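You operate a simulated robot arm through the tools that you are given. There is no shell and no other tool. Be economical: measure what you need, move in short steps, check, and stop when the job is done.

You are at the controls of a simulated two-armed robot. One attempt, no reset.

## Task
Take the brown wedge and leave it on the top of the board stack. Put the blue sponge on the lid top of the green case away on the top of the primer table. Pick up the grey chalk stick with one hand, pass it to the other hand and put it on the top of the black tool case. Do these in any order.

It is judged by the outcome, as a careful person would: the job done as asked, and still so three seconds after it is handed in. It fails if anything else is knocked over, pushed out of place, dropped, spilled or broken. Lids that push on must go on centred and level and be pressed home; caps that screw on are set level and turned clockwise until they are tight.

## Robot
Two 7-joint arms with fingered hands on one trunk, on a base that drives. Base frame: it is fixed to the floor where the robot stands at the start and does not move with it; the origin is under the middle of the robot, x ahead of it, y to its left, z up. Readings come in m, degrees, newtons and seconds.
The left shoulder is at the start at [0.2, 0.135, 0.645], the right one opposite. Places, roughly: brown wedge (12x5x4 cm) [0.5, 0, 0.3]; grey chalk stick [1, 1.75, 0.5]; top of the black tool case [0.6, 2.5, 0.4]; top of the board stack [1.3, 1, 0.3]; top of the primer table [-6.9, 5.5, 0.7]. Payload 4 kg a hand.
The TCP of each hand is the grasp point between the finger pads, 0.025 m short of the fingertips. In the tool frame z runs along the fingers and y along their closing line. The gripper opens to 0.088 m. The gripper's body begins 0.029 m behind the TCP. The gripper is a hand of 4 fingers: y runs from the thumb to the fingers, the wrist lies at [-0.013, -0.106, -0.174] in the tool frame, and closing takes about 1.5 s.
Orientation is that of the tool frame in the base frame, as a unit quaternion [w, x, y, z]. With the fingers straight down and the wrist toward the robot, the tool's x, y and z point along [0, 1, 0], [1, 0, 0] and [0, 0, -1] of the base frame.

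## Interface
- The arms move only by the tool jog_arm. It takes "left_series", "right_series" or both (then of equal length, played together; a hand with none holds still); each is a list of rows, each a list of 7 numbers: the turn, a rotation vector about the base's x, y, z in degrees, then the shift along the base's x, y, z in m, then the gripper command, from -1 (shut) to 1 (fully open), values between in proportion. In form: [[wx, wy, wz, tx, ty, tz, jaw], ...]. A call has 1 to 12 rows; each row shifts and turns the commanded pose from where the row before left it. Rows are played at 5 a second. More than 0.05 m and 8.6 degrees between two rows, or a gripper value outside its range, and nothing of the call is played. A pose out of reach is approached as far as the arm can. The call stops where the force on the tool passes 40 N (or 10 N more than at its start, if that is more) or the arm is blocked; 0.2 s more then pass. Each finger travels about 0.153 m/s and halts on what it meets, pressing with about 25 N; the grip force reading is that of the motor and also rises with nothing between the fingers. The clock runs only during rows and for 0.2 s after the last one: add rows that do not move to give the fingers time. It gives the time, the measured TCP pose, the force on the tool (base axes), the opening and the grip force at its end, in the units of the frame above (readings bear some noise), with the torque about the TCP (base axes, N m) and any sound that the robot's microphone picked up, and new pictures: "views" is both (left out), scene, wrist or none (wrist: the cameras of the hands that moved).
- Cameras (640 x 400 px; columns grow to the right, rows downward): "scene" is now at [0.1112, 0.042, 1.2291]; the picture's right is [0.61, -0.80, 0.00], its down [-0.69, -0.53, -0.50] and it looks along [0.39, 0.30, -0.87] (base axes); focal length 254 px, centre (320, 200). "left" rides on the left gripper at [-0.064, -0.083, -0.098] in its tool frame; the picture's right is [-0.62, -0.37, 0.69], its down [0.71, -0.63, 0.30] and it looks along [0.32, 0.68, 0.65] (tool axes); focal length 265 px, centre (320, 200). "right" rides on the right gripper at [0.064, -0.083, -0.098] in its tool frame; the picture's right is [-0.62, 0.37, -0.69], its down [-0.71, -0.63, 0.30] and it looks along [-0.32, 0.68, 0.65] (tool axes); focal length 265 px, centre (320, 200).
- slide_trunk(by): slides the trunk up (or, below 0, down) by that many m; the arms and the scene camera ride with it, the base frame stays. It gives what a move gives, with no picture.
- base_move(legs): drives the robot by 1 to 6 legs, each [ahead, left, turn to the left] in m, m and degrees, along the robot's own axes; the way and the turn of a leg run together, so that a leg with both is an arc; at most 1.5 m and 180 degrees a leg. The arms and the cameras ride along, it lands a little off, and it stops where it bumps. It gives what a move gives, and a new picture of the scene camera.
- set_grasp(shape, hand): the hand has 4 fingers and takes this shape, open, in about a second: jaw (thumb against the fingers, like two jaws); tri (thumb and two fingers); tip (a fingertip pinch); poke (one finger out to press); point (the index stretched); flat (the hand flat); cup (the hand cupped); fist (a fist). The gripper value then closes the fingers along that shape, each until it touches; the sizes above hold for jaw. It gives what a move gives, with no picture.
- turn_head(pan, tilt): turns the head with the scene camera to pan (to the left, within 97 degrees either way) and tilt (down, from -29 to 69), counted from straight ahead of the robot. It gives what a move gives, and a new picture of the scene camera.
- pixel_to_xyz(camera, pixels): for up to 12 pixels [column, row] of the newest picture of that camera ("zoom" is the newest enlarged one), the place [x, y, z] in the base frame of the surface seen there, good to about 0.003 m. The clock stands still meanwhile.
- zoom(camera, box): a new picture of the part [left, top, right, bottom] of that camera's present view, enlarged. The clock stands still meanwhile.
- hand_in(): hands the job in; it is judged then, once.

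Keep the steps short. Do not move on a guess: measure, check each grasp and each placing, and mend mistakes. In all there are 110 turns and 260 pictures (those below and enlarged ones count). Leave the grippers open and the arms clear of the work at the hand-in unless told otherwise, and finish with a single line.

The tools are called after ">>>" by a JSON object that holds its "op" and its "data". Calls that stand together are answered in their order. jog_arm: Moves the arms, as the interface text tells. Its arguments: {"type":"object","properties":{"left_series":{"type":"array","items":{"type":"array","items":{"type":"number"}}},"right_series":{"type":"array","items":{"type":"array","items":{"type":"number"}}},"views":{"type":"string","enum":["both","scene","wrist","none"]}},"required":[]} The other tools are called the same way: slide_trunk (by) slides the trunk up or down; set_grasp (shape, hand) gives the hand a shape; base_move (legs) drives the base; turn_head (pan, tilt) turns the head that bears the scene camera; pixel_to_xyz (camera, pixels) gives the place of the surface under pixels of a picture; zoom (camera, box) takes an enlarged picture of a part of a camera's view; hand_in () hands the job in.

At the start:

```text
time_s: 0.0
left_tcp_pos: [0.3139, 0.3905, 0.7324]
left_orientation: [0.0, 0.707, 0.707, 0.0]
left_ft_force: [-0.2, 0.6, -0.2]
left_torque: [-0.01, 0.02, -0.03]
left_gripper_width: 0.0875
left_grasp_force: 0.0
left_shape: jaw
right_tcp_pos: [0.6225, 0.0764, 0.7464]
right_orientation: [0.0, 0.707, 0.708, 0.0]
right_ft_force: [0.1, 0.3, -0.7]
right_torque: [0.02, -0.02, -0.01]
right_gripper_width: 0.0879
right_grasp_force: 0.0
right_shape: jaw
trunk travel left (down, up): [-0.25, 0.52]
robot x, y, heading: [0.001, -0.0004, 0.0]
head pan, tilt: [37.3, 60.3]
```

scene: 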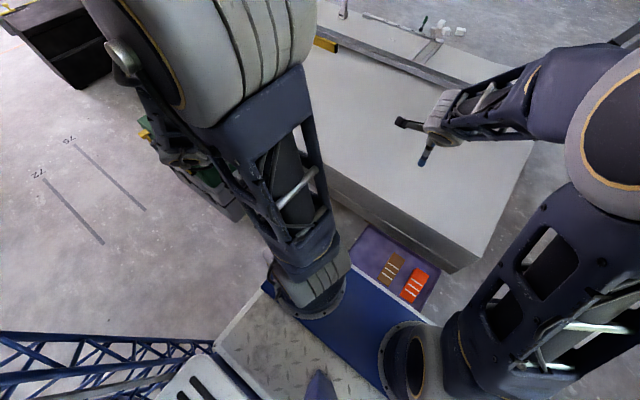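
right: 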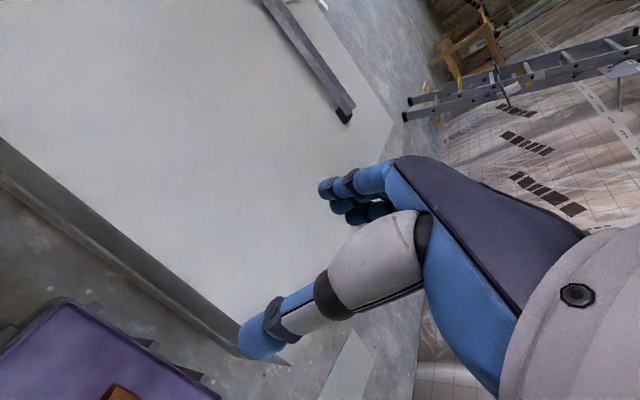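
left: 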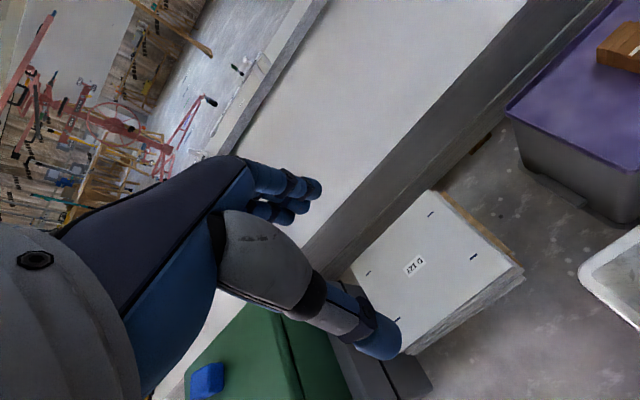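

I see the brown and orange blocks on the purple lid near (393,268) and (415,285). I'll look around with the head first.

>>> {"op": "turn_head", "data": {"pan": 0, "tilt": 60}}

>>> {"op": "turn_head", "data": {"pan": 60, "tilt": 30}}

>>> {"op": "pixel_to_xyz", "data": {"camera": "left", "pixels": [[208, 380], [430, 195], [520, 270], [414, 267], [350, 265], [285, 330], [620, 55], [520, 110], [400, 350]]}}

```text
time_s: 1.0
left_tcp_pos: [0.3127, 0.3902, 0.7335]
left_orientation: [-0.001, 0.707, 0.707, 0.0]
left_ft_force: [0.0, -0.4, -0.2]
left_torque: [-0.01, -0.02, -0.01]
left_gripper_width: 0.0876
left_grasp_force: 0.1
left_shape: jaw
right_tcp_pos: [0.6235, 0.077, 0.7459]
right_orientation: [0.0, 0.707, 0.707, 0.0]
right_ft_force: [-1.1, 0.3, -0.1]
right_torque: [-0.01, 0.03, 0.02]
right_gripper_width: 0.0877
right_grasp_force: 0.0
right_shape: jaw
trunk travel left (down, up): [-0.25, 0.52]
robot x, y, heading: [0.0054, 0.0025, 0.2]
head pan, tilt: [0.0, 60.0]
```

scene: 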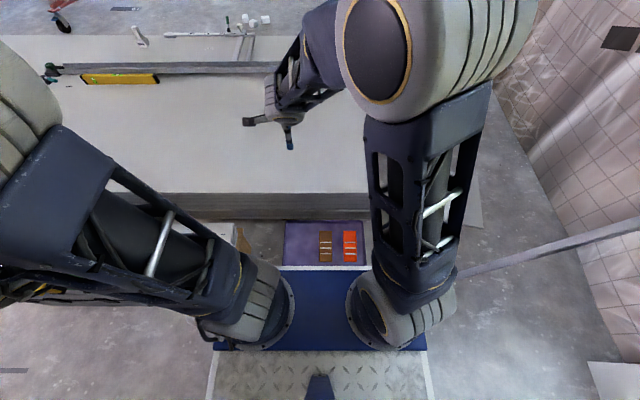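

```text
time_s: 2.3
left_tcp_pos: [0.313, 0.392, 0.7339]
left_orientation: [0.0, 0.707, 0.707, 0.0]
left_ft_force: [0.2, 0.4, 0.1]
left_torque: [-0.01, -0.01, -0.02]
left_gripper_width: 0.0877
left_grasp_force: 0.0
left_shape: jaw
right_tcp_pos: [0.6235, 0.0763, 0.7476]
right_orientation: [-0.001, 0.707, 0.707, 0.0]
right_ft_force: [1.0, 0.4, 0.6]
right_torque: [0.0, -0.01, -0.02]
right_gripper_width: 0.0876
right_grasp_force: 0.0
right_shape: jaw
trunk travel left (down, up): [-0.25, 0.52]
robot x, y, heading: [0.0006, -0.0014, 0.2]
head pan, tilt: [60.0, 30.0]
```

scene: 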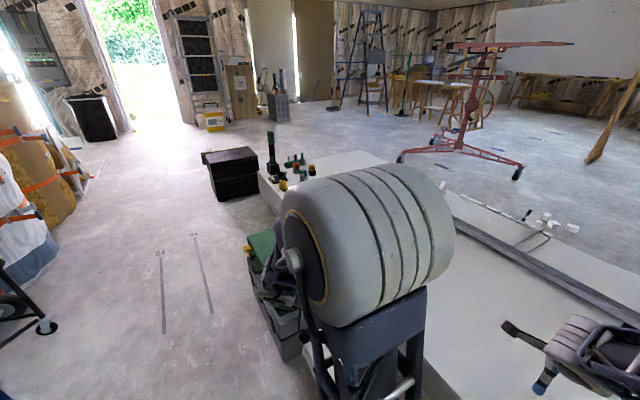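

```text
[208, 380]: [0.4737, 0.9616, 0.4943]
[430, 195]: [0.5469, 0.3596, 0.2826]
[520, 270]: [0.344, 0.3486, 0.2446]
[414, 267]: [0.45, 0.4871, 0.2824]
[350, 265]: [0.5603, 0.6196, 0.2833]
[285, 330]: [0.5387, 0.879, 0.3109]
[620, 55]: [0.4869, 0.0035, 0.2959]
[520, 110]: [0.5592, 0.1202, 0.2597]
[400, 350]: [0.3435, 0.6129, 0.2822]
```

The big pale slab looks like the board stack. I'll measure it and the far items.

>>> {"op": "pixel_to_xyz", "data": {"camera": "scene", "pixels": [[235, 155], [355, 165], [500, 280], [470, 230], [271, 150], [290, 165], [310, 170], [263, 240], [540, 225], [285, 345], [95, 115], [420, 320]]}}

>>> {"op": "zoom", "data": {"camera": "scene", "box": [180, 110, 380, 235]}}

>>> {"op": "zoom", "data": {"camera": "scene", "box": [420, 160, 620, 285]}}

```text
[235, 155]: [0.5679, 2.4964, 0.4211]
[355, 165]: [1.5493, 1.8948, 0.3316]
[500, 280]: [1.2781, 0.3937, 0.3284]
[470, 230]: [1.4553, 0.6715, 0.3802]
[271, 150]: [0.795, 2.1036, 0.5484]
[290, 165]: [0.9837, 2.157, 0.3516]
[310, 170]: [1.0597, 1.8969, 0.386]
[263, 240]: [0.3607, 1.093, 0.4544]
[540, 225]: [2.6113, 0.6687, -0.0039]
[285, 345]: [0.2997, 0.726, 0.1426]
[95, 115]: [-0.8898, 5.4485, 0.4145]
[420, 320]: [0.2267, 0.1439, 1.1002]
```

```text
3.20 times, centred on (280, 172) of scene
```

zoom: 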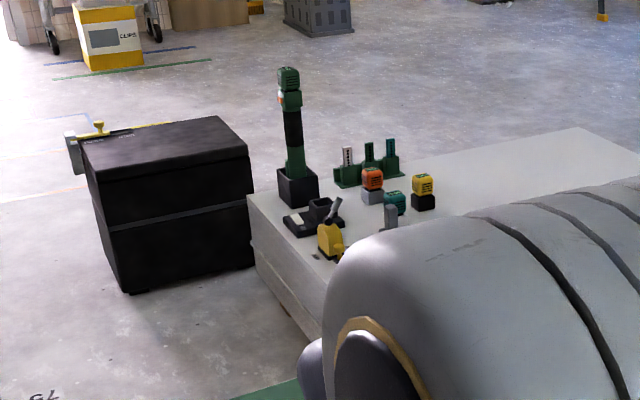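

```text
3.20 times, centred on (520, 222) of scene
```

zoom: 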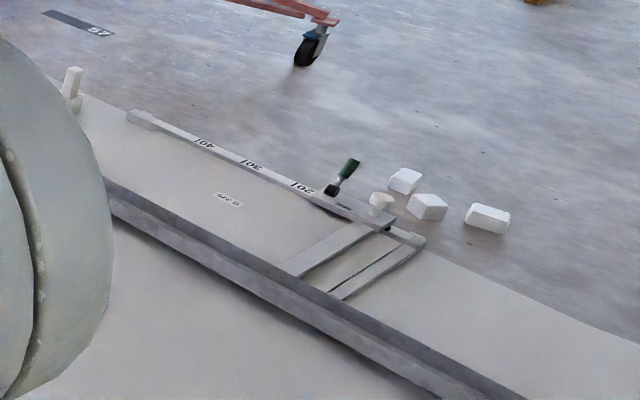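

Slab top is z≈0.33 and matches the stated board-stack spot. Now I look closely at the wedge.

>>> {"op": "turn_head", "data": {"pan": 0, "tilt": 60}}

>>> {"op": "zoom", "data": {"camera": "scene", "box": [276, 215, 376, 277]}}

>>> {"op": "pixel_to_xyz", "data": {"camera": "zoom", "pixels": [[285, 110], [350, 110], [285, 290], [350, 290], [318, 200], [435, 110], [510, 110], [200, 200], [318, 150], [318, 260]]}}

```text
time_s: 3.6
left_tcp_pos: [0.3148, 0.3905, 0.7325]
left_orientation: [0.0, 0.707, 0.707, 0.0]
left_ft_force: [0.2, 0.1, -0.3]
left_torque: [0.02, -0.01, 0.0]
left_gripper_width: 0.0876
left_grasp_force: 0.0
left_shape: jaw
right_tcp_pos: [0.6229, 0.078, 0.747]
right_orientation: [0.0, 0.707, 0.707, 0.0]
right_ft_force: [0.1, -0.2, -0.7]
right_torque: [-0.05, 0.01, 0.01]
right_gripper_width: 0.0875
right_grasp_force: 0.0
right_shape: jaw
trunk travel left (down, up): [-0.25, 0.52]
robot x, y, heading: [0.0027, 0.0023, 0.2]
head pan, tilt: [0.0, 60.0]
```

scene: 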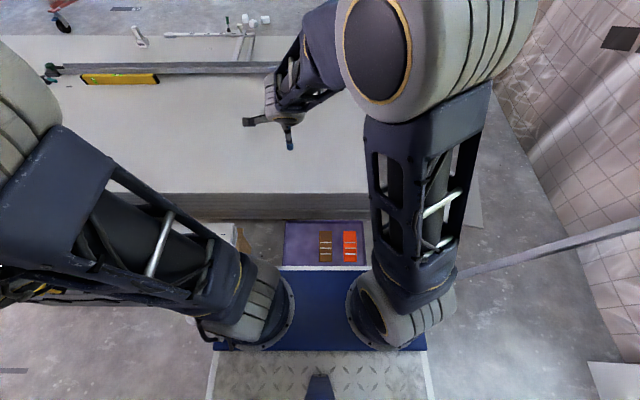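

```text
6.40 times, centred on (326, 246) of scene
```

zoom: 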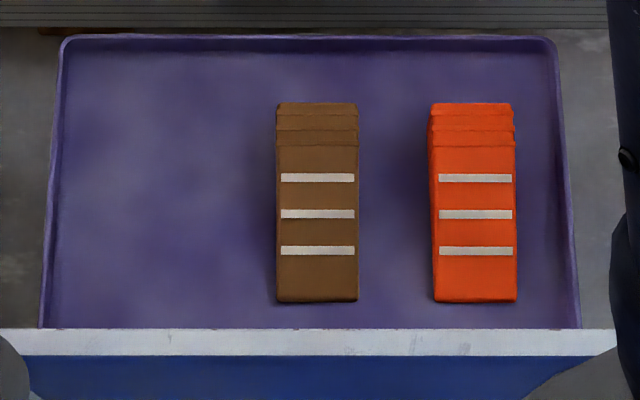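

```text
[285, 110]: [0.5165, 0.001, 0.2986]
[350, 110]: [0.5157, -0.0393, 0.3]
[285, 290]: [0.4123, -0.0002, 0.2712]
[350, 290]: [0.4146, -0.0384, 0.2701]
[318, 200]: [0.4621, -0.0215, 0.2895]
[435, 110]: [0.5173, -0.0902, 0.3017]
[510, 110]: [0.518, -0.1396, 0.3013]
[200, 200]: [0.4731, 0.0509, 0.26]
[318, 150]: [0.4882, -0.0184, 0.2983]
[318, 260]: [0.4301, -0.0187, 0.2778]
```

Wedge spans x 0.405–0.525, y≈-0.019, thick end far. I'll turn the right hand so it closes along y and bring it above the thick end.

>>> {"op": "jog_arm", "data": {"right_series": [[0, 0, 8.18, -0.0125, -0.0088, -0.027, 0.6], [0, 0, 8.18, -0.0125, -0.0088, -0.027, 0.6], [0, 0, 8.18, -0.0125, -0.0088, -0.027, 0.6], [0, 0, 8.18, -0.0125, -0.0088, -0.027, 0.6], [0, 0, 8.18, -0.0125, -0.0088, -0.027, 0.6], [0, 0, 8.18, -0.0125, -0.0088, -0.027, 0.6], [0, 0, 8.18, -0.0125, -0.0088, -0.027, 0.6], [0, 0, 8.18, -0.0125, -0.0088, -0.027, 0.6], [0, 0, 8.18, -0.0125, -0.0088, -0.027, 0.6], [0, 0, 8.18, -0.0125, -0.0088, -0.027, 0.6], [0, 0, 8.18, -0.0125, -0.0088, -0.027, 0.6], [0, 0, 0, 0, 0, 0, 0.6]]}}

```text
time_s: 6.2
left_tcp_pos: [0.3133, 0.3914, 0.7327]
left_orientation: [0.0, 0.707, 0.707, 0.0]
left_ft_force: [-0.3, -0.6, -0.1]
left_torque: [0.03, -0.04, 0.01]
left_gripper_width: 0.0877
left_grasp_force: 0.0
left_shape: jaw
right_tcp_pos: [0.4836, -0.0213, 0.4501]
right_orientation: [0.0, 0.001, 1.0, 0.0]
right_ft_force: [-0.7, 0.3, -0.6]
right_torque: [0.04, -0.03, 0.02]
right_gripper_width: 0.0706
right_grasp_force: 0.1
right_shape: jaw
trunk travel left (down, up): [-0.25, 0.52]
robot x, y, heading: [-0.0016, -0.0007, -0.2]
head pan, tilt: [0.0, 60.0]
```

scene: 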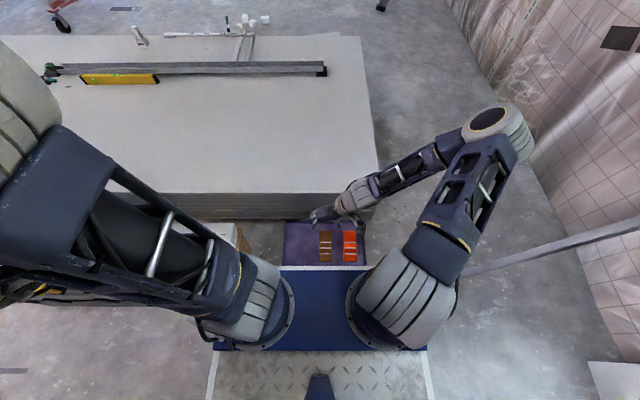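
right: 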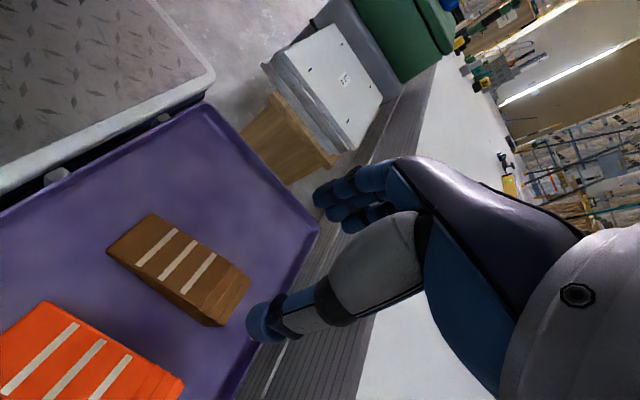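

The hand is above the wedge. Measuring the wedge from the wrist camera and the slab surface for the placing.

>>> {"op": "pixel_to_xyz", "data": {"camera": "right", "pixels": [[248, 280], [200, 318], [148, 215], [108, 250], [185, 262], [45, 302], [215, 310]]}}

>>> {"op": "pixel_to_xyz", "data": {"camera": "scene", "pixels": [[280, 190], [280, 150], [280, 120], [360, 190], [200, 110], [320, 100], [120, 85], [300, 140]]}}

```text
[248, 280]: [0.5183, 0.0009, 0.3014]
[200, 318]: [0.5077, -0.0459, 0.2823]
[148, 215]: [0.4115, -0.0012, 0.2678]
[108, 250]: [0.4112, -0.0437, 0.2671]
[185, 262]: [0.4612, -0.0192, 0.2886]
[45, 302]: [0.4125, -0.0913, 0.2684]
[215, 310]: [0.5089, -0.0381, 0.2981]
```

```text
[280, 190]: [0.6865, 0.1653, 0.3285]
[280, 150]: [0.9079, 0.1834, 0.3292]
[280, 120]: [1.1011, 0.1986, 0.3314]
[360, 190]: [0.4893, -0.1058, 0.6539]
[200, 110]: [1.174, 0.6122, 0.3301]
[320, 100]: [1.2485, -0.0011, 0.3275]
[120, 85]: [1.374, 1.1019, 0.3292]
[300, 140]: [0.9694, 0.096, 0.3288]
```

Wedge centred at y≈-0.021, under the hand. Descending to z 0.293 and closing.

>>> {"op": "jog_arm", "data": {"right_series": [[0, 0, 0, 0, 0, -0.04, 0.6], [0, 0, 0, 0, 0, -0.04, 0.6], [0, 0, 0, 0, 0, -0.03, 0.6], [0, 0, 0, 0, 0, -0.027, 0.6], [0, 0, 0, 0, 0, -0.02, 0.6]], "views": "wrist"}}

>>> {"op": "jog_arm", "data": {"right_series": [[0, 0, 0, 0, 0, 0, -1], [0, 0, 0, 0, 0, 0, -1], [0, 0, 0, 0, 0, 0, -1], [0, 0, 0, 0, 0, 0, -1], [0, 0, 0, 0, 0, 0, -1], [0, 0, 0, 0, 0, 0, -1], [0, 0, 0, 0, 0, 0, -1]], "views": "wrist"}}

```text
time_s: 7.4
left_tcp_pos: [0.3128, 0.3909, 0.7344]
left_orientation: [0.0, 0.707, 0.707, 0.0]
left_ft_force: [-0.2, 0.2, -0.8]
left_torque: [0.01, -0.01, -0.02]
left_gripper_width: 0.0875
left_grasp_force: 0.0
left_shape: jaw
right_tcp_pos: [0.4853, -0.0195, 0.2915]
right_orientation: [0.0, 0.0, 1.0, 0.001]
right_ft_force: [0.8, 0.7, -0.3]
right_torque: [0.02, -0.05, 0.0]
right_gripper_width: 0.0705
right_grasp_force: 0.1
right_shape: jaw
trunk travel left (down, up): [-0.25, 0.52]
robot x, y, heading: [0.002, -0.0024, 0.0]
head pan, tilt: [0.0, 60.0]
```

right: 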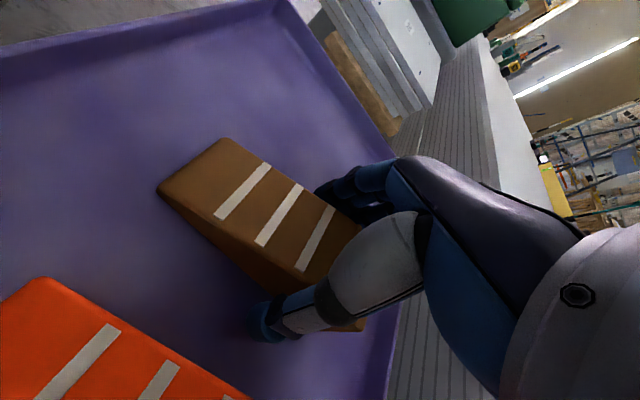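

```text
time_s: 9.0
left_tcp_pos: [0.3137, 0.3909, 0.7333]
left_orientation: [-0.001, 0.708, 0.707, 0.0]
left_ft_force: [-0.5, -0.3, -0.3]
left_torque: [-0.03, 0.01, -0.04]
left_gripper_width: 0.0876
left_grasp_force: 0.0
left_shape: jaw
right_tcp_pos: [0.485, -0.0195, 0.2924]
right_orientation: [0.001, 0.0, 1.0, -0.001]
right_ft_force: [-0.6, 1.0, -0.8]
right_torque: [0.0, 0.01, 0.02]
right_gripper_width: 0.044
right_grasp_force: 24.8
right_shape: jaw
trunk travel left (down, up): [-0.25, 0.52]
robot x, y, heading: [0.0006, -0.0021, -0.0]
head pan, tilt: [0.0, 60.0]
```

right: 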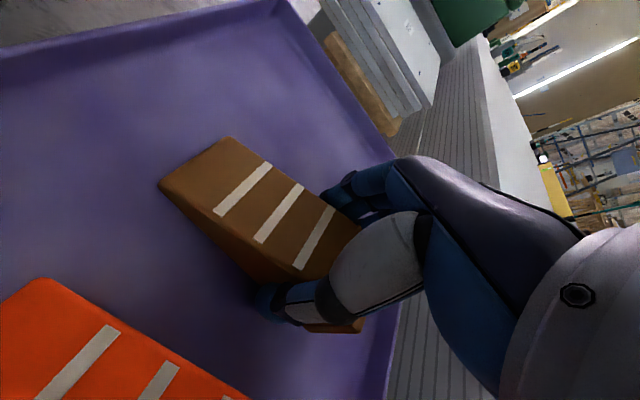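

Gripped (0.044 m, 24.8 N). Lifting.

>>> {"op": "jog_arm", "data": {"right_series": [[0, 0, 0, 0, 0, 0.02, -1], [0, 0, 0, 0, 0, 0.04, -1], [0, 0, 0, 0, 0, 0.04, -1], [0, 0, 0, 0, 0, 0.04, -1]], "views": "wrist"}}

```text
time_s: 10.0
left_tcp_pos: [0.3144, 0.3917, 0.7339]
left_orientation: [0.0, 0.707, 0.707, 0.001]
left_ft_force: [-0.1, 0.3, 0.3]
left_torque: [0.0, 0.02, 0.02]
left_gripper_width: 0.0876
left_grasp_force: 0.0
left_shape: jaw
right_tcp_pos: [0.4835, -0.0195, 0.4346]
right_orientation: [0.0, 0.0, 1.0, -0.001]
right_ft_force: [-0.2, 0.5, -1.0]
right_torque: [0.01, 0.0, 0.01]
right_gripper_width: 0.0436
right_grasp_force: 25.0
right_shape: jaw
trunk travel left (down, up): [-0.25, 0.52]
robot x, y, heading: [-0.0009, 0.0021, -0.1]
head pan, tilt: [0.0, 60.0]
```

right: 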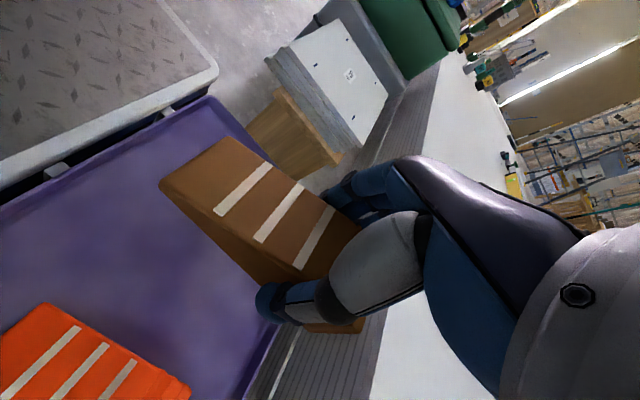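

Held. Moving forward over the slab to about x 0.82, y 0.06.

>>> {"op": "jog_arm", "data": {"right_series": [[0, 0, 0, 0.042, 0.01, 0, -1], [0, 0, 0, 0.042, 0.01, 0, -1], [0, 0, 0, 0.042, 0.01, 0, -1], [0, 0, 0, 0.042, 0.01, 0, -1], [0, 0, 0, 0.042, 0.01, 0, -1], [0, 0, 0, 0.042, 0.01, 0, -1], [0, 0, 0, 0.042, 0.01, 0, -1], [0, 0, 0, 0.042, 0.01, 0, -1], [0, 0, 0, 0, 0, -0.03, -1], [0, 0, 0, 0, 0, -0.025, -1]]}}

```text
time_s: 12.2
left_tcp_pos: [0.3146, 0.3903, 0.7329]
left_orientation: [0.0, 0.707, 0.708, 0.0]
left_ft_force: [0.1, 0.2, 0.5]
left_torque: [-0.01, 0.02, 0.01]
left_gripper_width: 0.0877
left_grasp_force: 0.0
left_shape: jaw
right_tcp_pos: [0.8195, 0.0606, 0.3759]
right_orientation: [0.001, -0.001, 1.0, 0.0]
right_ft_force: [0.1, -1.4, -0.4]
right_torque: [0.02, -0.01, -0.04]
right_gripper_width: 0.0437
right_grasp_force: 25.5
right_shape: jaw
trunk travel left (down, up): [-0.25, 0.52]
robot x, y, heading: [0.0023, -0.0007, -0.1]
head pan, tilt: [0.0, 60.0]
```

scene: 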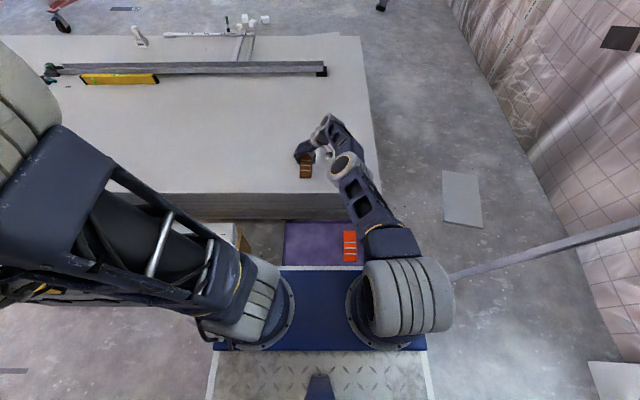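
right: 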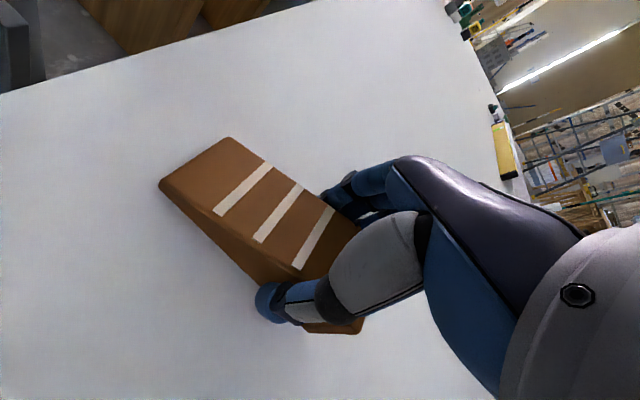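

Over the slab, 1.4 cm to go. Lowering slowly to contact.

>>> {"op": "jog_arm", "data": {"right_series": [[0, 0, 0, 0, 0, -0.008, -1], [0, 0, 0, 0, 0, -0.005, -1], [0, 0, 0, 0, 0, -0.002, -1], [0, 0, 0, 0, 0, 0, -1]], "views": "none"}}

```text
time_s: 13.2
left_tcp_pos: [0.3141, 0.3906, 0.7342]
left_orientation: [0.0, 0.707, 0.707, 0.0]
left_ft_force: [0.3, 1.1, -0.3]
left_torque: [0.01, -0.01, -0.03]
left_gripper_width: 0.0877
left_grasp_force: 0.0
left_shape: jaw
right_tcp_pos: [0.8148, 0.0585, 0.3636]
right_orientation: [0.0, 0.0, 1.0, 0.0]
right_ft_force: [0.3, 0.1, -0.4]
right_torque: [0.0, 0.02, 0.02]
right_gripper_width: 0.0438
right_grasp_force: 25.7
right_shape: jaw
right hand out of reach, approached as far as the arm can: row 1
trunk travel left (down, up): [-0.25, 0.52]
robot x, y, heading: [-0.0032, 0.0025, -0.1]
head pan, tilt: [0.0, 60.0]
```

At the edge of reach. Pulling in 5 cm and lowering to contact.

>>> {"op": "jog_arm", "data": {"right_series": [[0, 0, 0, -0.02, 0, 0.003, -1], [0, 0, 0, -0.03, 0, 0, -1], [0, 0, 0, 0, 0, -0.003, -1], [0, 0, 0, 0, 0, -0.002, -1], [0, 0, 0, 0, 0, 0, -1]], "views": "none"}}

```text
time_s: 14.4
left_tcp_pos: [0.3138, 0.3907, 0.7337]
left_orientation: [0.001, 0.707, 0.707, 0.0]
left_ft_force: [-0.3, -0.6, -0.6]
left_torque: [0.0, 0.02, -0.02]
left_gripper_width: 0.0875
left_grasp_force: 0.1
left_shape: jaw
right_tcp_pos: [0.7652, 0.058, 0.3624]
right_orientation: [0.0, 0.001, 1.0, 0.0]
right_ft_force: [0.6, -1.1, 2.2]
right_torque: [-0.01, -0.01, -0.03]
right_gripper_width: 0.0435
right_grasp_force: 25.1
right_shape: jaw
trunk travel left (down, up): [-0.25, 0.52]
robot x, y, heading: [0.0018, -0.0001, -0.0]
head pan, tilt: [0.0, 60.0]
```

Contact begins, but the rear is near the slab edge (~0.67); I'll set it 2.5 cm further in.

>>> {"op": "jog_arm", "data": {"right_series": [[0, 0, 0, 0, 0, 0.012, -1], [0, 0, 0, 0.027, 0, 0, -1], [0, 0, 0, 0, 0, -0.008, -1], [0, 0, 0, 0, 0, -0.004, -1], [0, 0, 0, 0, 0, -0.002, -1], [0, 0, 0, 0, 0, 0, -1]], "views": "wrist"}}

```text
time_s: 15.8
left_tcp_pos: [0.3142, 0.3908, 0.7326]
left_orientation: [0.0, 0.708, 0.706, 0.0]
left_ft_force: [0.4, -0.3, -0.9]
left_torque: [-0.03, 0.0, 0.01]
left_gripper_width: 0.0874
left_grasp_force: 0.1
left_shape: jaw
right_tcp_pos: [0.7934, 0.0582, 0.3607]
right_orientation: [0.0, 0.001, 1.0, 0.0]
right_ft_force: [-1.3, -3.0, 12.6]
right_torque: [-0.11, -0.01, 0.02]
right_gripper_width: 0.0439
right_grasp_force: 25.4
right_shape: jaw
trunk travel left (down, up): [-0.25, 0.52]
robot x, y, heading: [0.0023, -0.0026, -0.1]
head pan, tilt: [0.0, 60.0]
```

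right: 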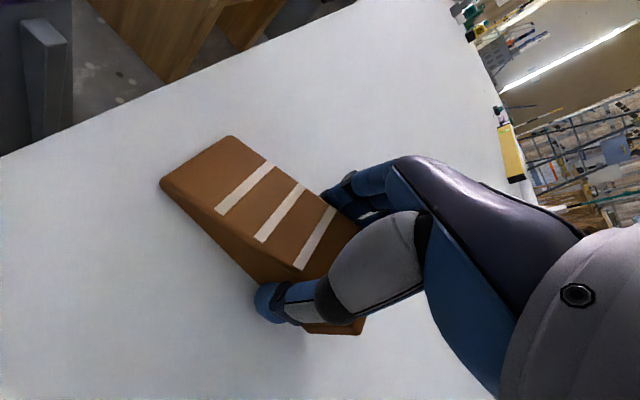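

Firm contact at 12.6 N, fully on the slab. Opening, then retreating straight up.

>>> {"op": "jog_arm", "data": {"right_series": [[0, 0, 0, 0, 0, 0.001, 0.6], [0, 0, 0, 0, 0, 0, 0.6], [0, 0, 0, 0, 0, 0, 0.6], [0, 0, 0, 0, 0, 0, 0.6], [0, 0, 0, 0, 0, 0.03, 0.6], [0, 0, 0, -0.02, 0, 0.04, 0.6], [0, 0, 0, -0.03, 0, 0.04, 0.6], [0, 0, 0, -0.03, 0, 0.04, 0.6], [0, 0, 0, -0.04, -0.02, 0.02, 0.6]]}}

```text
time_s: 17.8
left_tcp_pos: [0.3129, 0.3908, 0.7329]
left_orientation: [0.0, 0.706, 0.708, 0.0]
left_ft_force: [0.1, -1.1, -0.1]
left_torque: [0.02, -0.01, 0.01]
left_gripper_width: 0.0878
left_grasp_force: 0.0
left_shape: jaw
right_tcp_pos: [0.6727, 0.0371, 0.5298]
right_orientation: [0.0, 0.0, 1.0, 0.0]
right_ft_force: [-1.0, 0.0, 0.1]
right_torque: [0.01, 0.03, 0.01]
right_gripper_width: 0.07
right_grasp_force: 0.1
right_shape: jaw
trunk travel left (down, up): [-0.25, 0.52]
robot x, y, heading: [0.0007, 0.0008, -0.0]
head pan, tilt: [0.0, 60.0]
```

scene: 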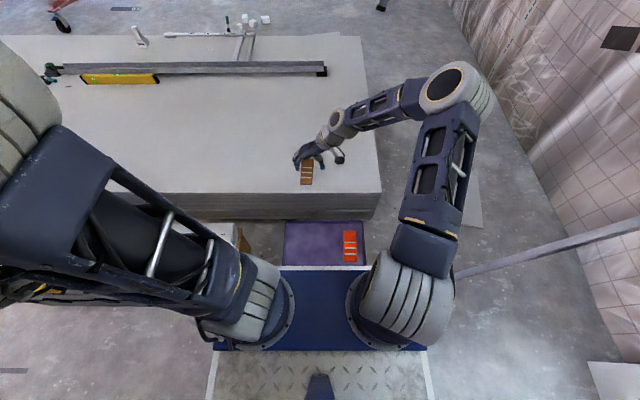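
right: 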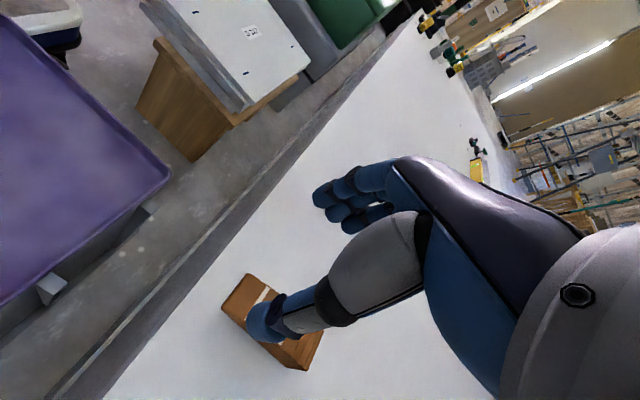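

Wedge is on the slab. Now raise the right arm back and look to the left for the drive path, the sponge and chalk.

>>> {"op": "jog_arm", "data": {"right_series": [[0, 0, 0, -0.04, -0.02, 0.04, 1], [0, 0, 0, -0.04, -0.03, 0.04, 1], [0, 0, 0, -0.04, -0.03, 0.04, 1], [0, 0, 0, -0.04, -0.03, 0.04, 1], [0, 0, 0, -0.04, -0.03, 0.04, 1], [0, 0, 0, -0.04, -0.03, 0, 1]], "views": "none"}}

>>> {"op": "turn_head", "data": {"pan": 90, "tilt": 40}}

>>> {"op": "turn_head", "data": {"pan": 97, "tilt": 5}}

```text
refused: row 1 steps farther than a row can; nothing moved
```

```text
time_s: 19.5
left_tcp_pos: [0.314, 0.3914, 0.7332]
left_orientation: [0.0, 0.707, 0.707, 0.0]
left_ft_force: [-0.1, -1.1, 0.0]
left_torque: [-0.03, 0.03, 0.05]
left_gripper_width: 0.0876
left_grasp_force: 0.0
left_shape: jaw
right_tcp_pos: [0.6726, 0.0357, 0.5294]
right_orientation: [0.0, 0.0, 1.0, 0.001]
right_ft_force: [-0.1, -0.7, 0.6]
right_torque: [-0.01, 0.02, -0.01]
right_gripper_width: 0.0702
right_grasp_force: 0.0
right_shape: jaw
trunk travel left (down, up): [-0.25, 0.52]
robot x, y, heading: [-0.0009, 0.0025, -0.1]
head pan, tilt: [90.0, 40.0]
```

scene: 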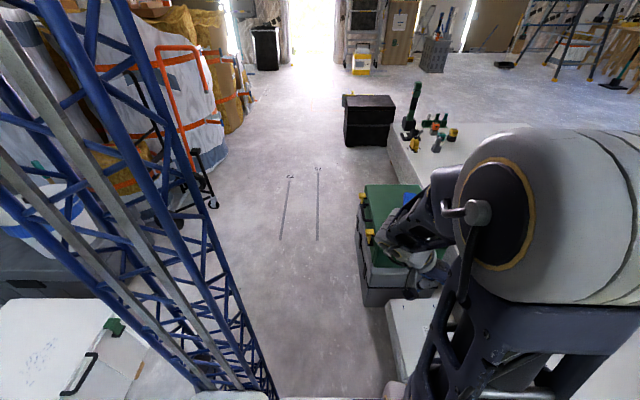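

```text
time_s: 20.5
left_tcp_pos: [0.3145, 0.39, 0.7336]
left_orientation: [0.0, 0.707, 0.707, 0.0]
left_ft_force: [0.1, -0.2, 0.2]
left_torque: [-0.01, -0.02, -0.01]
left_gripper_width: 0.0874
left_grasp_force: 0.0
left_shape: jaw
right_tcp_pos: [0.6715, 0.0366, 0.5281]
right_orientation: [0.0, 0.0, 1.0, 0.0]
right_ft_force: [-0.7, -0.7, -0.8]
right_torque: [-0.01, -0.01, -0.01]
right_gripper_width: 0.0704
right_grasp_force: 0.1
right_shape: jaw
trunk travel left (down, up): [-0.25, 0.52]
robot x, y, heading: [0.0032, 0.0028, 0.2]
head pan, tilt: [97.0, 5.0]
```

scene: 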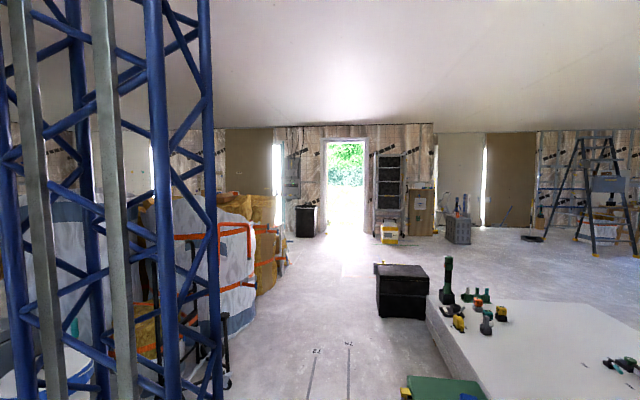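

Measuring the truss, floor objects and base rims to learn what belongs to the robot.

>>> {"op": "turn_head", "data": {"pan": 97, "tilt": 65}}

>>> {"op": "pixel_to_xyz", "data": {"camera": "scene", "pixels": [[100, 200], [200, 300], [300, 350], [320, 200], [420, 200], [400, 300], [100, 350], [450, 100], [200, 100], [260, 390]]}}

>>> {"op": "turn_head", "data": {"pan": -97, "tilt": 50}}

```text
time_s: 21.8
left_tcp_pos: [0.3125, 0.3907, 0.7339]
left_orientation: [0.0, 0.707, 0.708, 0.0]
left_ft_force: [-0.4, -0.3, -0.3]
left_torque: [0.01, -0.01, -0.01]
left_gripper_width: 0.0878
left_grasp_force: 0.2
left_shape: jaw
right_tcp_pos: [0.6725, 0.0358, 0.5289]
right_orientation: [0.001, 0.0, 1.0, 0.001]
right_ft_force: [-0.1, 0.5, -0.7]
right_torque: [0.0, 0.01, -0.01]
right_gripper_width: 0.0703
right_grasp_force: 0.0
right_shape: jaw
trunk travel left (down, up): [-0.25, 0.52]
robot x, y, heading: [0.0004, -0.002, -0.2]
head pan, tilt: [97.0, 65.0]
```

scene: 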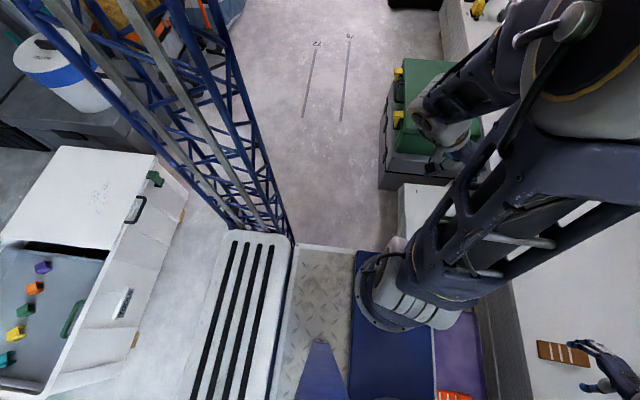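

```text
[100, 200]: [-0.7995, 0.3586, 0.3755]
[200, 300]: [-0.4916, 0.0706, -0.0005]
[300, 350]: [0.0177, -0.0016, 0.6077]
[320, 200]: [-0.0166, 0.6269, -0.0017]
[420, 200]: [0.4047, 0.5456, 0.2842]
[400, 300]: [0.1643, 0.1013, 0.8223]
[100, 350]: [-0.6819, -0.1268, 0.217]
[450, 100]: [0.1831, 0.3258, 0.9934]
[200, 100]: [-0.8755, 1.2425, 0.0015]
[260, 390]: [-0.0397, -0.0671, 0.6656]
```

```text
time_s: 24.6
left_tcp_pos: [0.3141, 0.3894, 0.7332]
left_orientation: [0.0, 0.707, 0.708, 0.001]
left_ft_force: [-0.6, 0.5, 0.8]
left_torque: [0.01, 0.01, -0.02]
left_gripper_width: 0.0874
left_grasp_force: 0.2
left_shape: jaw
right_tcp_pos: [0.6739, 0.0355, 0.5292]
right_orientation: [0.0, 0.0, 1.0, 0.001]
right_ft_force: [-0.2, -0.7, 0.1]
right_torque: [0.03, -0.01, -0.02]
right_gripper_width: 0.0702
right_grasp_force: 0.1
right_shape: jaw
trunk travel left (down, up): [-0.25, 0.52]
robot x, y, heading: [-0.0002, 0.001, -0.2]
head pan, tilt: [-97.0, 50.0]
```

scene: 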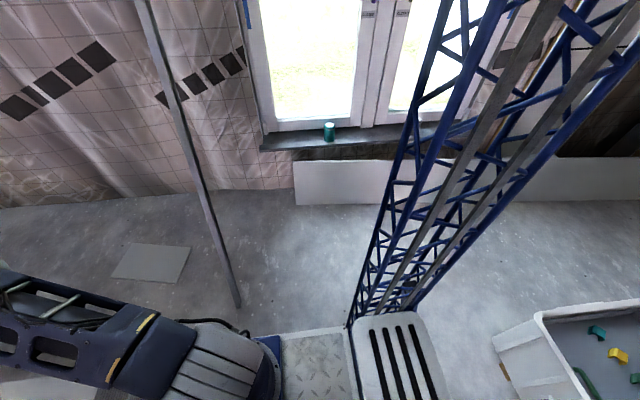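

The truss is the robot's own mast. I retract the right arm and re-look left-down to measure the base outline and lane.

>>> {"op": "jog_arm", "data": {"right_series": [[0, 0, 0, -0.03, -0.02, 0.03, 1], [0, 0, 0, -0.03, -0.02, 0.03, 1], [0, 0, 0, -0.03, -0.02, 0.03, 1], [0, 0, 0, -0.03, -0.02, 0.03, 1], [0, 0, 0, -0.03, -0.03, 0.02, 1], [0, 0, 0, -0.03, -0.03, 0.02, 1], [0, 0, 0, -0.03, -0.03, 0.02, 1], [0, 0, 0, -0.03, -0.03, 0.02, 1], [0, 0, 0, -0.03, -0.03, 0, 1]], "views": "none"}}

>>> {"op": "turn_head", "data": {"pan": 97, "tilt": 65}}

>>> {"op": "pixel_to_xyz", "data": {"camera": "scene", "pixels": [[320, 255], [355, 258], [290, 235], [240, 235], [255, 222], [380, 185], [150, 165], [230, 200], [10, 130], [130, 340], [265, 170], [397, 195]]}}

```text
time_s: 26.6
left_tcp_pos: [0.3131, 0.3917, 0.7342]
left_orientation: [0.0, 0.708, 0.706, 0.001]
left_ft_force: [-0.7, 0.1, 0.3]
left_torque: [0.0, 0.01, 0.03]
left_gripper_width: 0.0877
left_grasp_force: 0.0
left_shape: jaw
right_tcp_pos: [0.402, -0.1923, 0.7321]
right_orientation: [0.0, -0.001, 1.0, 0.0]
right_ft_force: [0.0, 0.8, 0.7]
right_torque: [0.0, -0.02, 0.02]
right_gripper_width: 0.0878
right_grasp_force: 0.0
right_shape: jaw
trunk travel left (down, up): [-0.25, 0.52]
robot x, y, heading: [0.0008, -0.0011, 0.1]
head pan, tilt: [-97.0, 50.0]
```

```text
time_s: 29.5
left_tcp_pos: [0.3137, 0.3912, 0.7349]
left_orientation: [0.0, 0.707, 0.707, 0.0]
left_ft_force: [0.5, -0.4, 1.0]
left_torque: [-0.06, 0.0, 0.01]
left_gripper_width: 0.0875
left_grasp_force: 0.0
left_shape: jaw
right_tcp_pos: [0.4027, -0.1929, 0.7306]
right_orientation: [0.0, 0.0, 1.0, 0.0]
right_ft_force: [0.2, -1.5, 0.2]
right_torque: [0.01, -0.01, 0.0]
right_gripper_width: 0.088
right_grasp_force: 0.0
right_shape: jaw
trunk travel left (down, up): [-0.25, 0.52]
robot x, y, heading: [0.0024, -0.0008, 0.1]
head pan, tilt: [97.0, 65.0]
```

scene: 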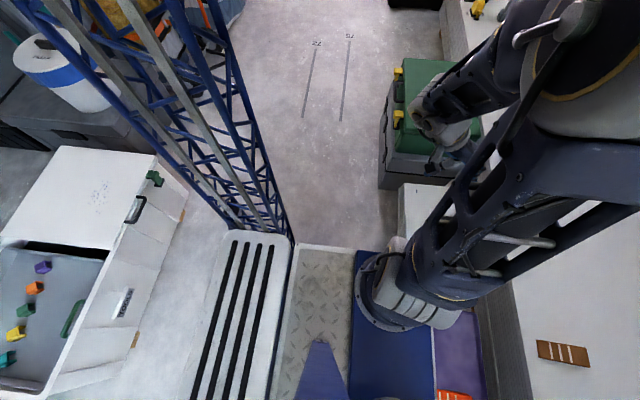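

```text
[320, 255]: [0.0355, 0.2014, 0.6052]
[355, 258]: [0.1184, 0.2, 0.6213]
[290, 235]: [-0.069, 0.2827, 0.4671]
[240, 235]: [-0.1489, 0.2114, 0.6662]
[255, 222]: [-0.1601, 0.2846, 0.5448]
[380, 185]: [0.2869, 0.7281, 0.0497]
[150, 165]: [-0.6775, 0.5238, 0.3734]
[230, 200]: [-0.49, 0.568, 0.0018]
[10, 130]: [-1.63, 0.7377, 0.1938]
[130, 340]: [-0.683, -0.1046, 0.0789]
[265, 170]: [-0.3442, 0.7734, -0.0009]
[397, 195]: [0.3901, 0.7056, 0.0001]
```

Lane between x≈-0.6 and 0.28 is clear of the base. Back up 0.17 m then go left 0.9 m, and look.

>>> {"op": "base_move", "data": {"legs": [[-0.17, 0, 0], [0, 0.9, 0]]}}

>>> {"op": "turn_head", "data": {"pan": 60, "tilt": 55}}

```text
time_s: 35.3
left_tcp_pos: [0.1425, 1.2921, 0.7337]
left_orientation: [0.0, 0.708, 0.706, 0.0]
left_ft_force: [-0.3, 0.2, -1.1]
left_torque: [0.0, -0.01, -0.02]
left_gripper_width: 0.0876
left_grasp_force: 0.0
left_shape: jaw
right_tcp_pos: [0.2301, 0.708, 0.7303]
right_orientation: [0.0, 0.001, 1.0, 0.0]
right_ft_force: [0.4, -0.4, 0.1]
right_torque: [0.04, 0.01, 0.0]
right_gripper_width: 0.0878
right_grasp_force: 0.1
right_shape: jaw
trunk travel left (down, up): [-0.25, 0.52]
robot x, y, heading: [-0.1777, 0.9004, -0.3]
head pan, tilt: [97.0, 65.0]
```

scene: 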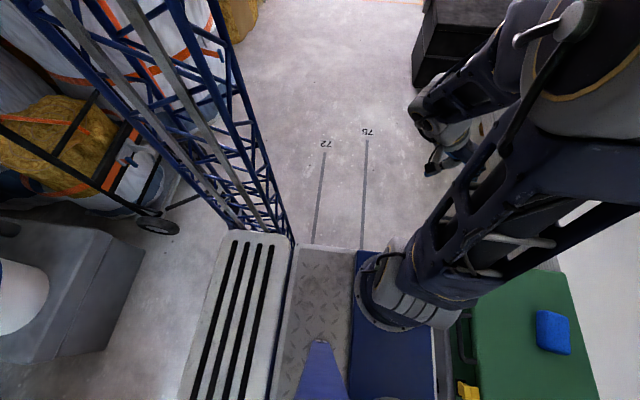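

```text
time_s: 36.4
left_tcp_pos: [0.1432, 1.2924, 0.7338]
left_orientation: [0.0, 0.707, 0.707, -0.001]
left_ft_force: [0.1, 0.9, 1.0]
left_torque: [-0.02, 0.0, 0.02]
left_gripper_width: 0.0875
left_grasp_force: 0.0
left_shape: jaw
right_tcp_pos: [0.23, 0.7099, 0.7317]
right_orientation: [-0.001, 0.001, 1.0, 0.0]
right_ft_force: [0.8, 0.2, -0.4]
right_torque: [-0.01, -0.01, 0.01]
right_gripper_width: 0.0878
right_grasp_force: 0.2
right_shape: jaw
trunk travel left (down, up): [-0.25, 0.52]
robot x, y, heading: [-0.1746, 0.9015, -0.3]
head pan, tilt: [60.0, 55.0]
```

scene: 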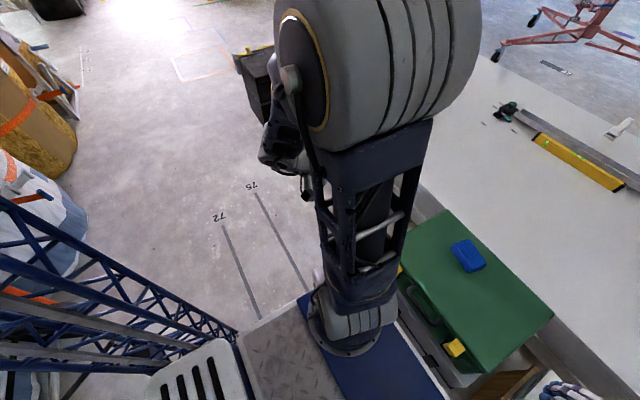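

Path clear. Measuring the green case and sponge extents for later driving.

>>> {"op": "pixel_to_xyz", "data": {"camera": "scene", "pixels": [[447, 213], [415, 255], [553, 315], [467, 255], [455, 246], [473, 241], [485, 262], [467, 271], [425, 190], [240, 60], [265, 110]]}}

>>> {"op": "zoom", "data": {"camera": "scene", "box": [390, 205, 550, 305]}}

```text
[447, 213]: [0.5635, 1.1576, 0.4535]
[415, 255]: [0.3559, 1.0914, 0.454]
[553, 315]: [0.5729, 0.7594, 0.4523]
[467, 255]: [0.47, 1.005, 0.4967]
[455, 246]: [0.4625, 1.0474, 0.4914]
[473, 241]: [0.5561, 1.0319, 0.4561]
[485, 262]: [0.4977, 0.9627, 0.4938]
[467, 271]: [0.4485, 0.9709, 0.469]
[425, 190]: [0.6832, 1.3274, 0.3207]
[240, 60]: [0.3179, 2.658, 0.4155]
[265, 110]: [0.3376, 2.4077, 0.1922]
```

```text
4.00 times, centred on (470, 255) of scene
```

zoom: 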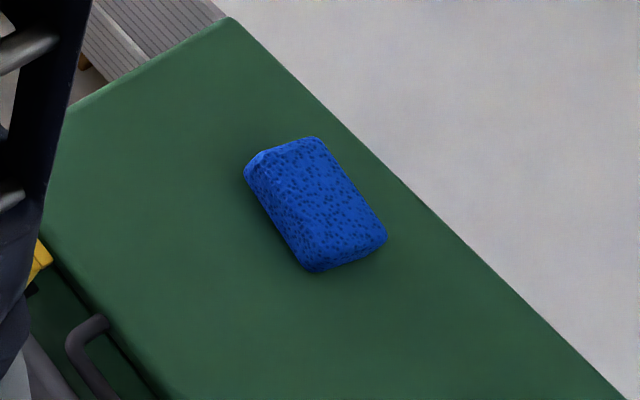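

Drive left 0.9 m more, then look at the chalk area.

>>> {"op": "base_move", "data": {"legs": [[0, 0.9, 0], [0.2, 0, 0]]}}

>>> {"op": "turn_head", "data": {"pan": 0, "tilt": 45}}

```text
time_s: 42.3
left_tcp_pos: [0.3479, 2.1855, 0.7327]
left_orientation: [0.0, 0.71, 0.704, 0.0]
left_ft_force: [0.7, -0.2, -0.1]
left_torque: [0.04, 0.0, -0.01]
left_gripper_width: 0.0874
left_grasp_force: 0.1
left_shape: jaw
right_tcp_pos: [0.431, 1.6, 0.7317]
right_orientation: [0.0, 0.004, 1.0, -0.001]
right_ft_force: [0.6, 0.5, -0.5]
right_torque: [0.01, 0.01, -0.01]
right_gripper_width: 0.0879
right_grasp_force: 0.0
right_shape: jaw
trunk travel left (down, up): [-0.25, 0.52]
robot x, y, heading: [0.0348, 1.7969, -0.5]
head pan, tilt: [60.0, 55.0]
```

scene: 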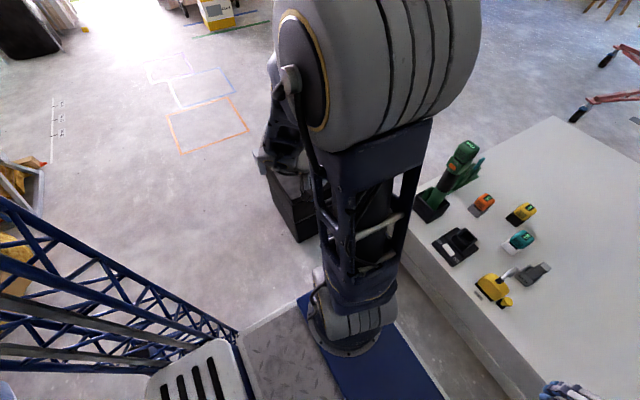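

```text
time_s: 43.6
left_tcp_pos: [0.3475, 2.1852, 0.7334]
left_orientation: [0.0, 0.71, 0.704, 0.0]
left_ft_force: [0.6, -0.2, -0.9]
left_torque: [-0.01, 0.01, 0.05]
left_gripper_width: 0.0876
left_grasp_force: 0.0
left_shape: jaw
right_tcp_pos: [0.432, 1.6014, 0.7317]
right_orientation: [0.0, 0.004, 1.0, 0.001]
right_ft_force: [-0.2, -0.2, -0.2]
right_torque: [0.02, -0.01, -0.01]
right_gripper_width: 0.0882
right_grasp_force: 0.1
right_shape: jaw
trunk travel left (down, up): [-0.25, 0.52]
robot x, y, heading: [0.0312, 1.7931, -0.6]
head pan, tilt: [0.0, 45.0]
```

scene: 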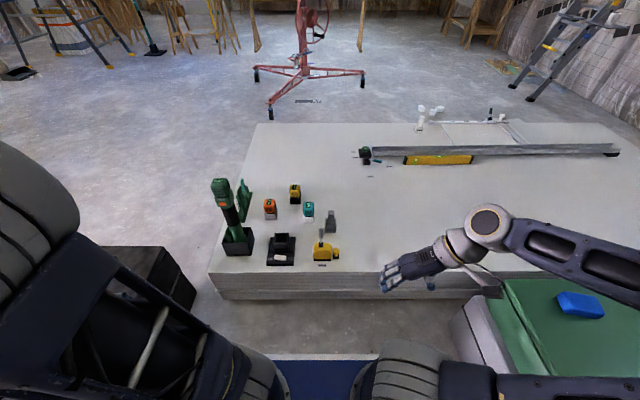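

Zooming into the group of items around (280,230).

>>> {"op": "zoom", "data": {"camera": "scene", "box": [200, 170, 360, 270]}}

>>> {"op": "pixel_to_xyz", "data": {"camera": "scene", "pixels": [[322, 235], [330, 222], [332, 212], [280, 240], [320, 255], [240, 250], [308, 208], [270, 208], [295, 193], [245, 200]]}}

```text
4.00 times, centred on (280, 220) of scene
```

zoom: 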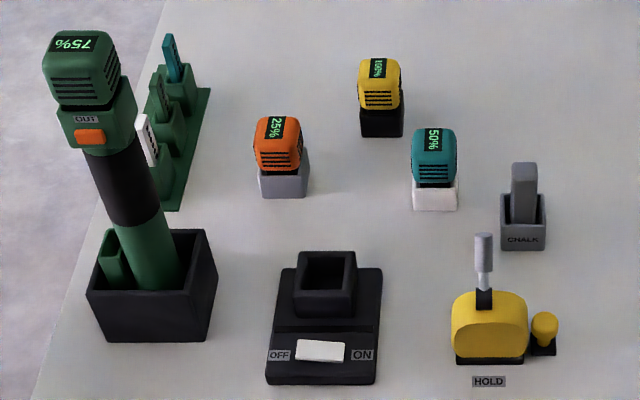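

```text
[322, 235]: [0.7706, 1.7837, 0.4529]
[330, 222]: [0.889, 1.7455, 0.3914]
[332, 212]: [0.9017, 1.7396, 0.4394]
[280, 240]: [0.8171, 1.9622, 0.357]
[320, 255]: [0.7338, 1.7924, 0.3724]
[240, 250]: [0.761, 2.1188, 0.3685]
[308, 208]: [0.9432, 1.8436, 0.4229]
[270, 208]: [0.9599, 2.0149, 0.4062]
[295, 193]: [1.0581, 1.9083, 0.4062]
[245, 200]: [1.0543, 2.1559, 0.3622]
```

The chalk stands in the "CHALK" holder. Measuring it precisely.

>>> {"op": "zoom", "data": {"camera": "scene", "box": [306, 200, 354, 230]}}

>>> {"op": "pixel_to_xyz", "data": {"camera": "zoom", "pixels": [[320, 140], [320, 200], [285, 200], [350, 200], [320, 110], [250, 280], [400, 280], [320, 300], [250, 360], [380, 260], [320, 125], [320, 380]]}}

```text
13.33 times, centred on (330, 215) of scene
```

zoom: 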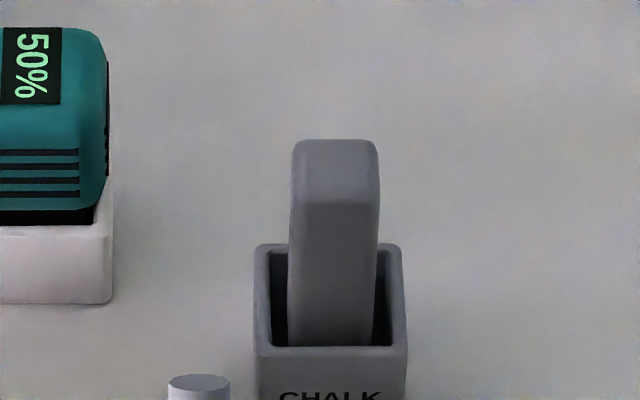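

```text
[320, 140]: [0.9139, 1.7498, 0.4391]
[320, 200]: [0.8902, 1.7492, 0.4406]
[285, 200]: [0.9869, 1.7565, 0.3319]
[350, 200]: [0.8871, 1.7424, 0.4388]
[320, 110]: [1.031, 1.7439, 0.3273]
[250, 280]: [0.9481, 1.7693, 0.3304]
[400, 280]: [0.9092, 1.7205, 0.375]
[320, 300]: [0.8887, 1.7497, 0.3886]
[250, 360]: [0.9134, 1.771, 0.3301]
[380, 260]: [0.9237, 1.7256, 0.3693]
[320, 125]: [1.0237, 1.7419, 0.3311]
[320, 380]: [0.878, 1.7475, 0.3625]
```

Chalk centre ≈[0.901,1.746], top z 0.44, rim z 0.37. Driving ahead 0.2 m for reach (slab edge still ~0.1+ m away).

>>> {"op": "base_move", "data": {"legs": [[0.2, 0, 0.5]]}}

>>> {"op": "zoom", "data": {"camera": "scene", "box": [180, 180, 420, 330]}}

```text
time_s: 45.2
left_tcp_pos: [0.5501, 2.1865, 0.7328]
left_orientation: [0.0, 0.707, 0.708, 0.0]
left_ft_force: [-0.4, 0.7, 0.2]
left_torque: [0.0, 0.01, 0.04]
left_gripper_width: 0.0877
left_grasp_force: 0.1
left_shape: jaw
right_tcp_pos: [0.6376, 1.6038, 0.7319]
right_orientation: [0.0, 0.001, 1.0, 0.001]
right_ft_force: [-1.0, 0.0, -0.7]
right_torque: [0.0, -0.01, -0.02]
right_gripper_width: 0.0878
right_grasp_force: 0.1
right_shape: jaw
trunk travel left (down, up): [-0.25, 0.52]
robot x, y, heading: [0.2399, 1.7995, -0.1]
head pan, tilt: [0.0, 45.0]
```

scene: 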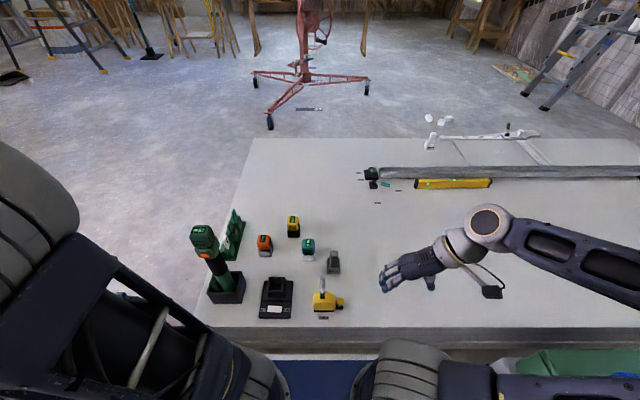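

```text
2.67 times, centred on (300, 255) of scene
```

zoom: 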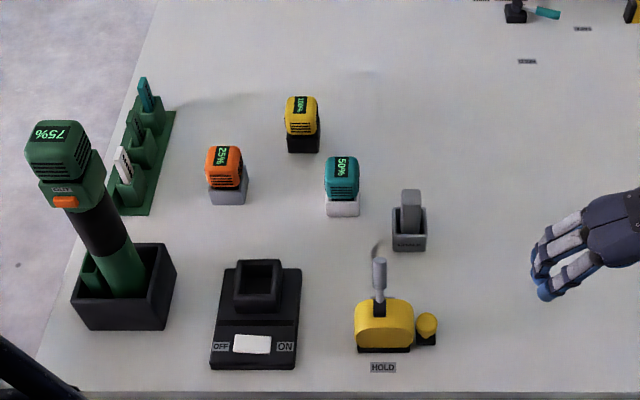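

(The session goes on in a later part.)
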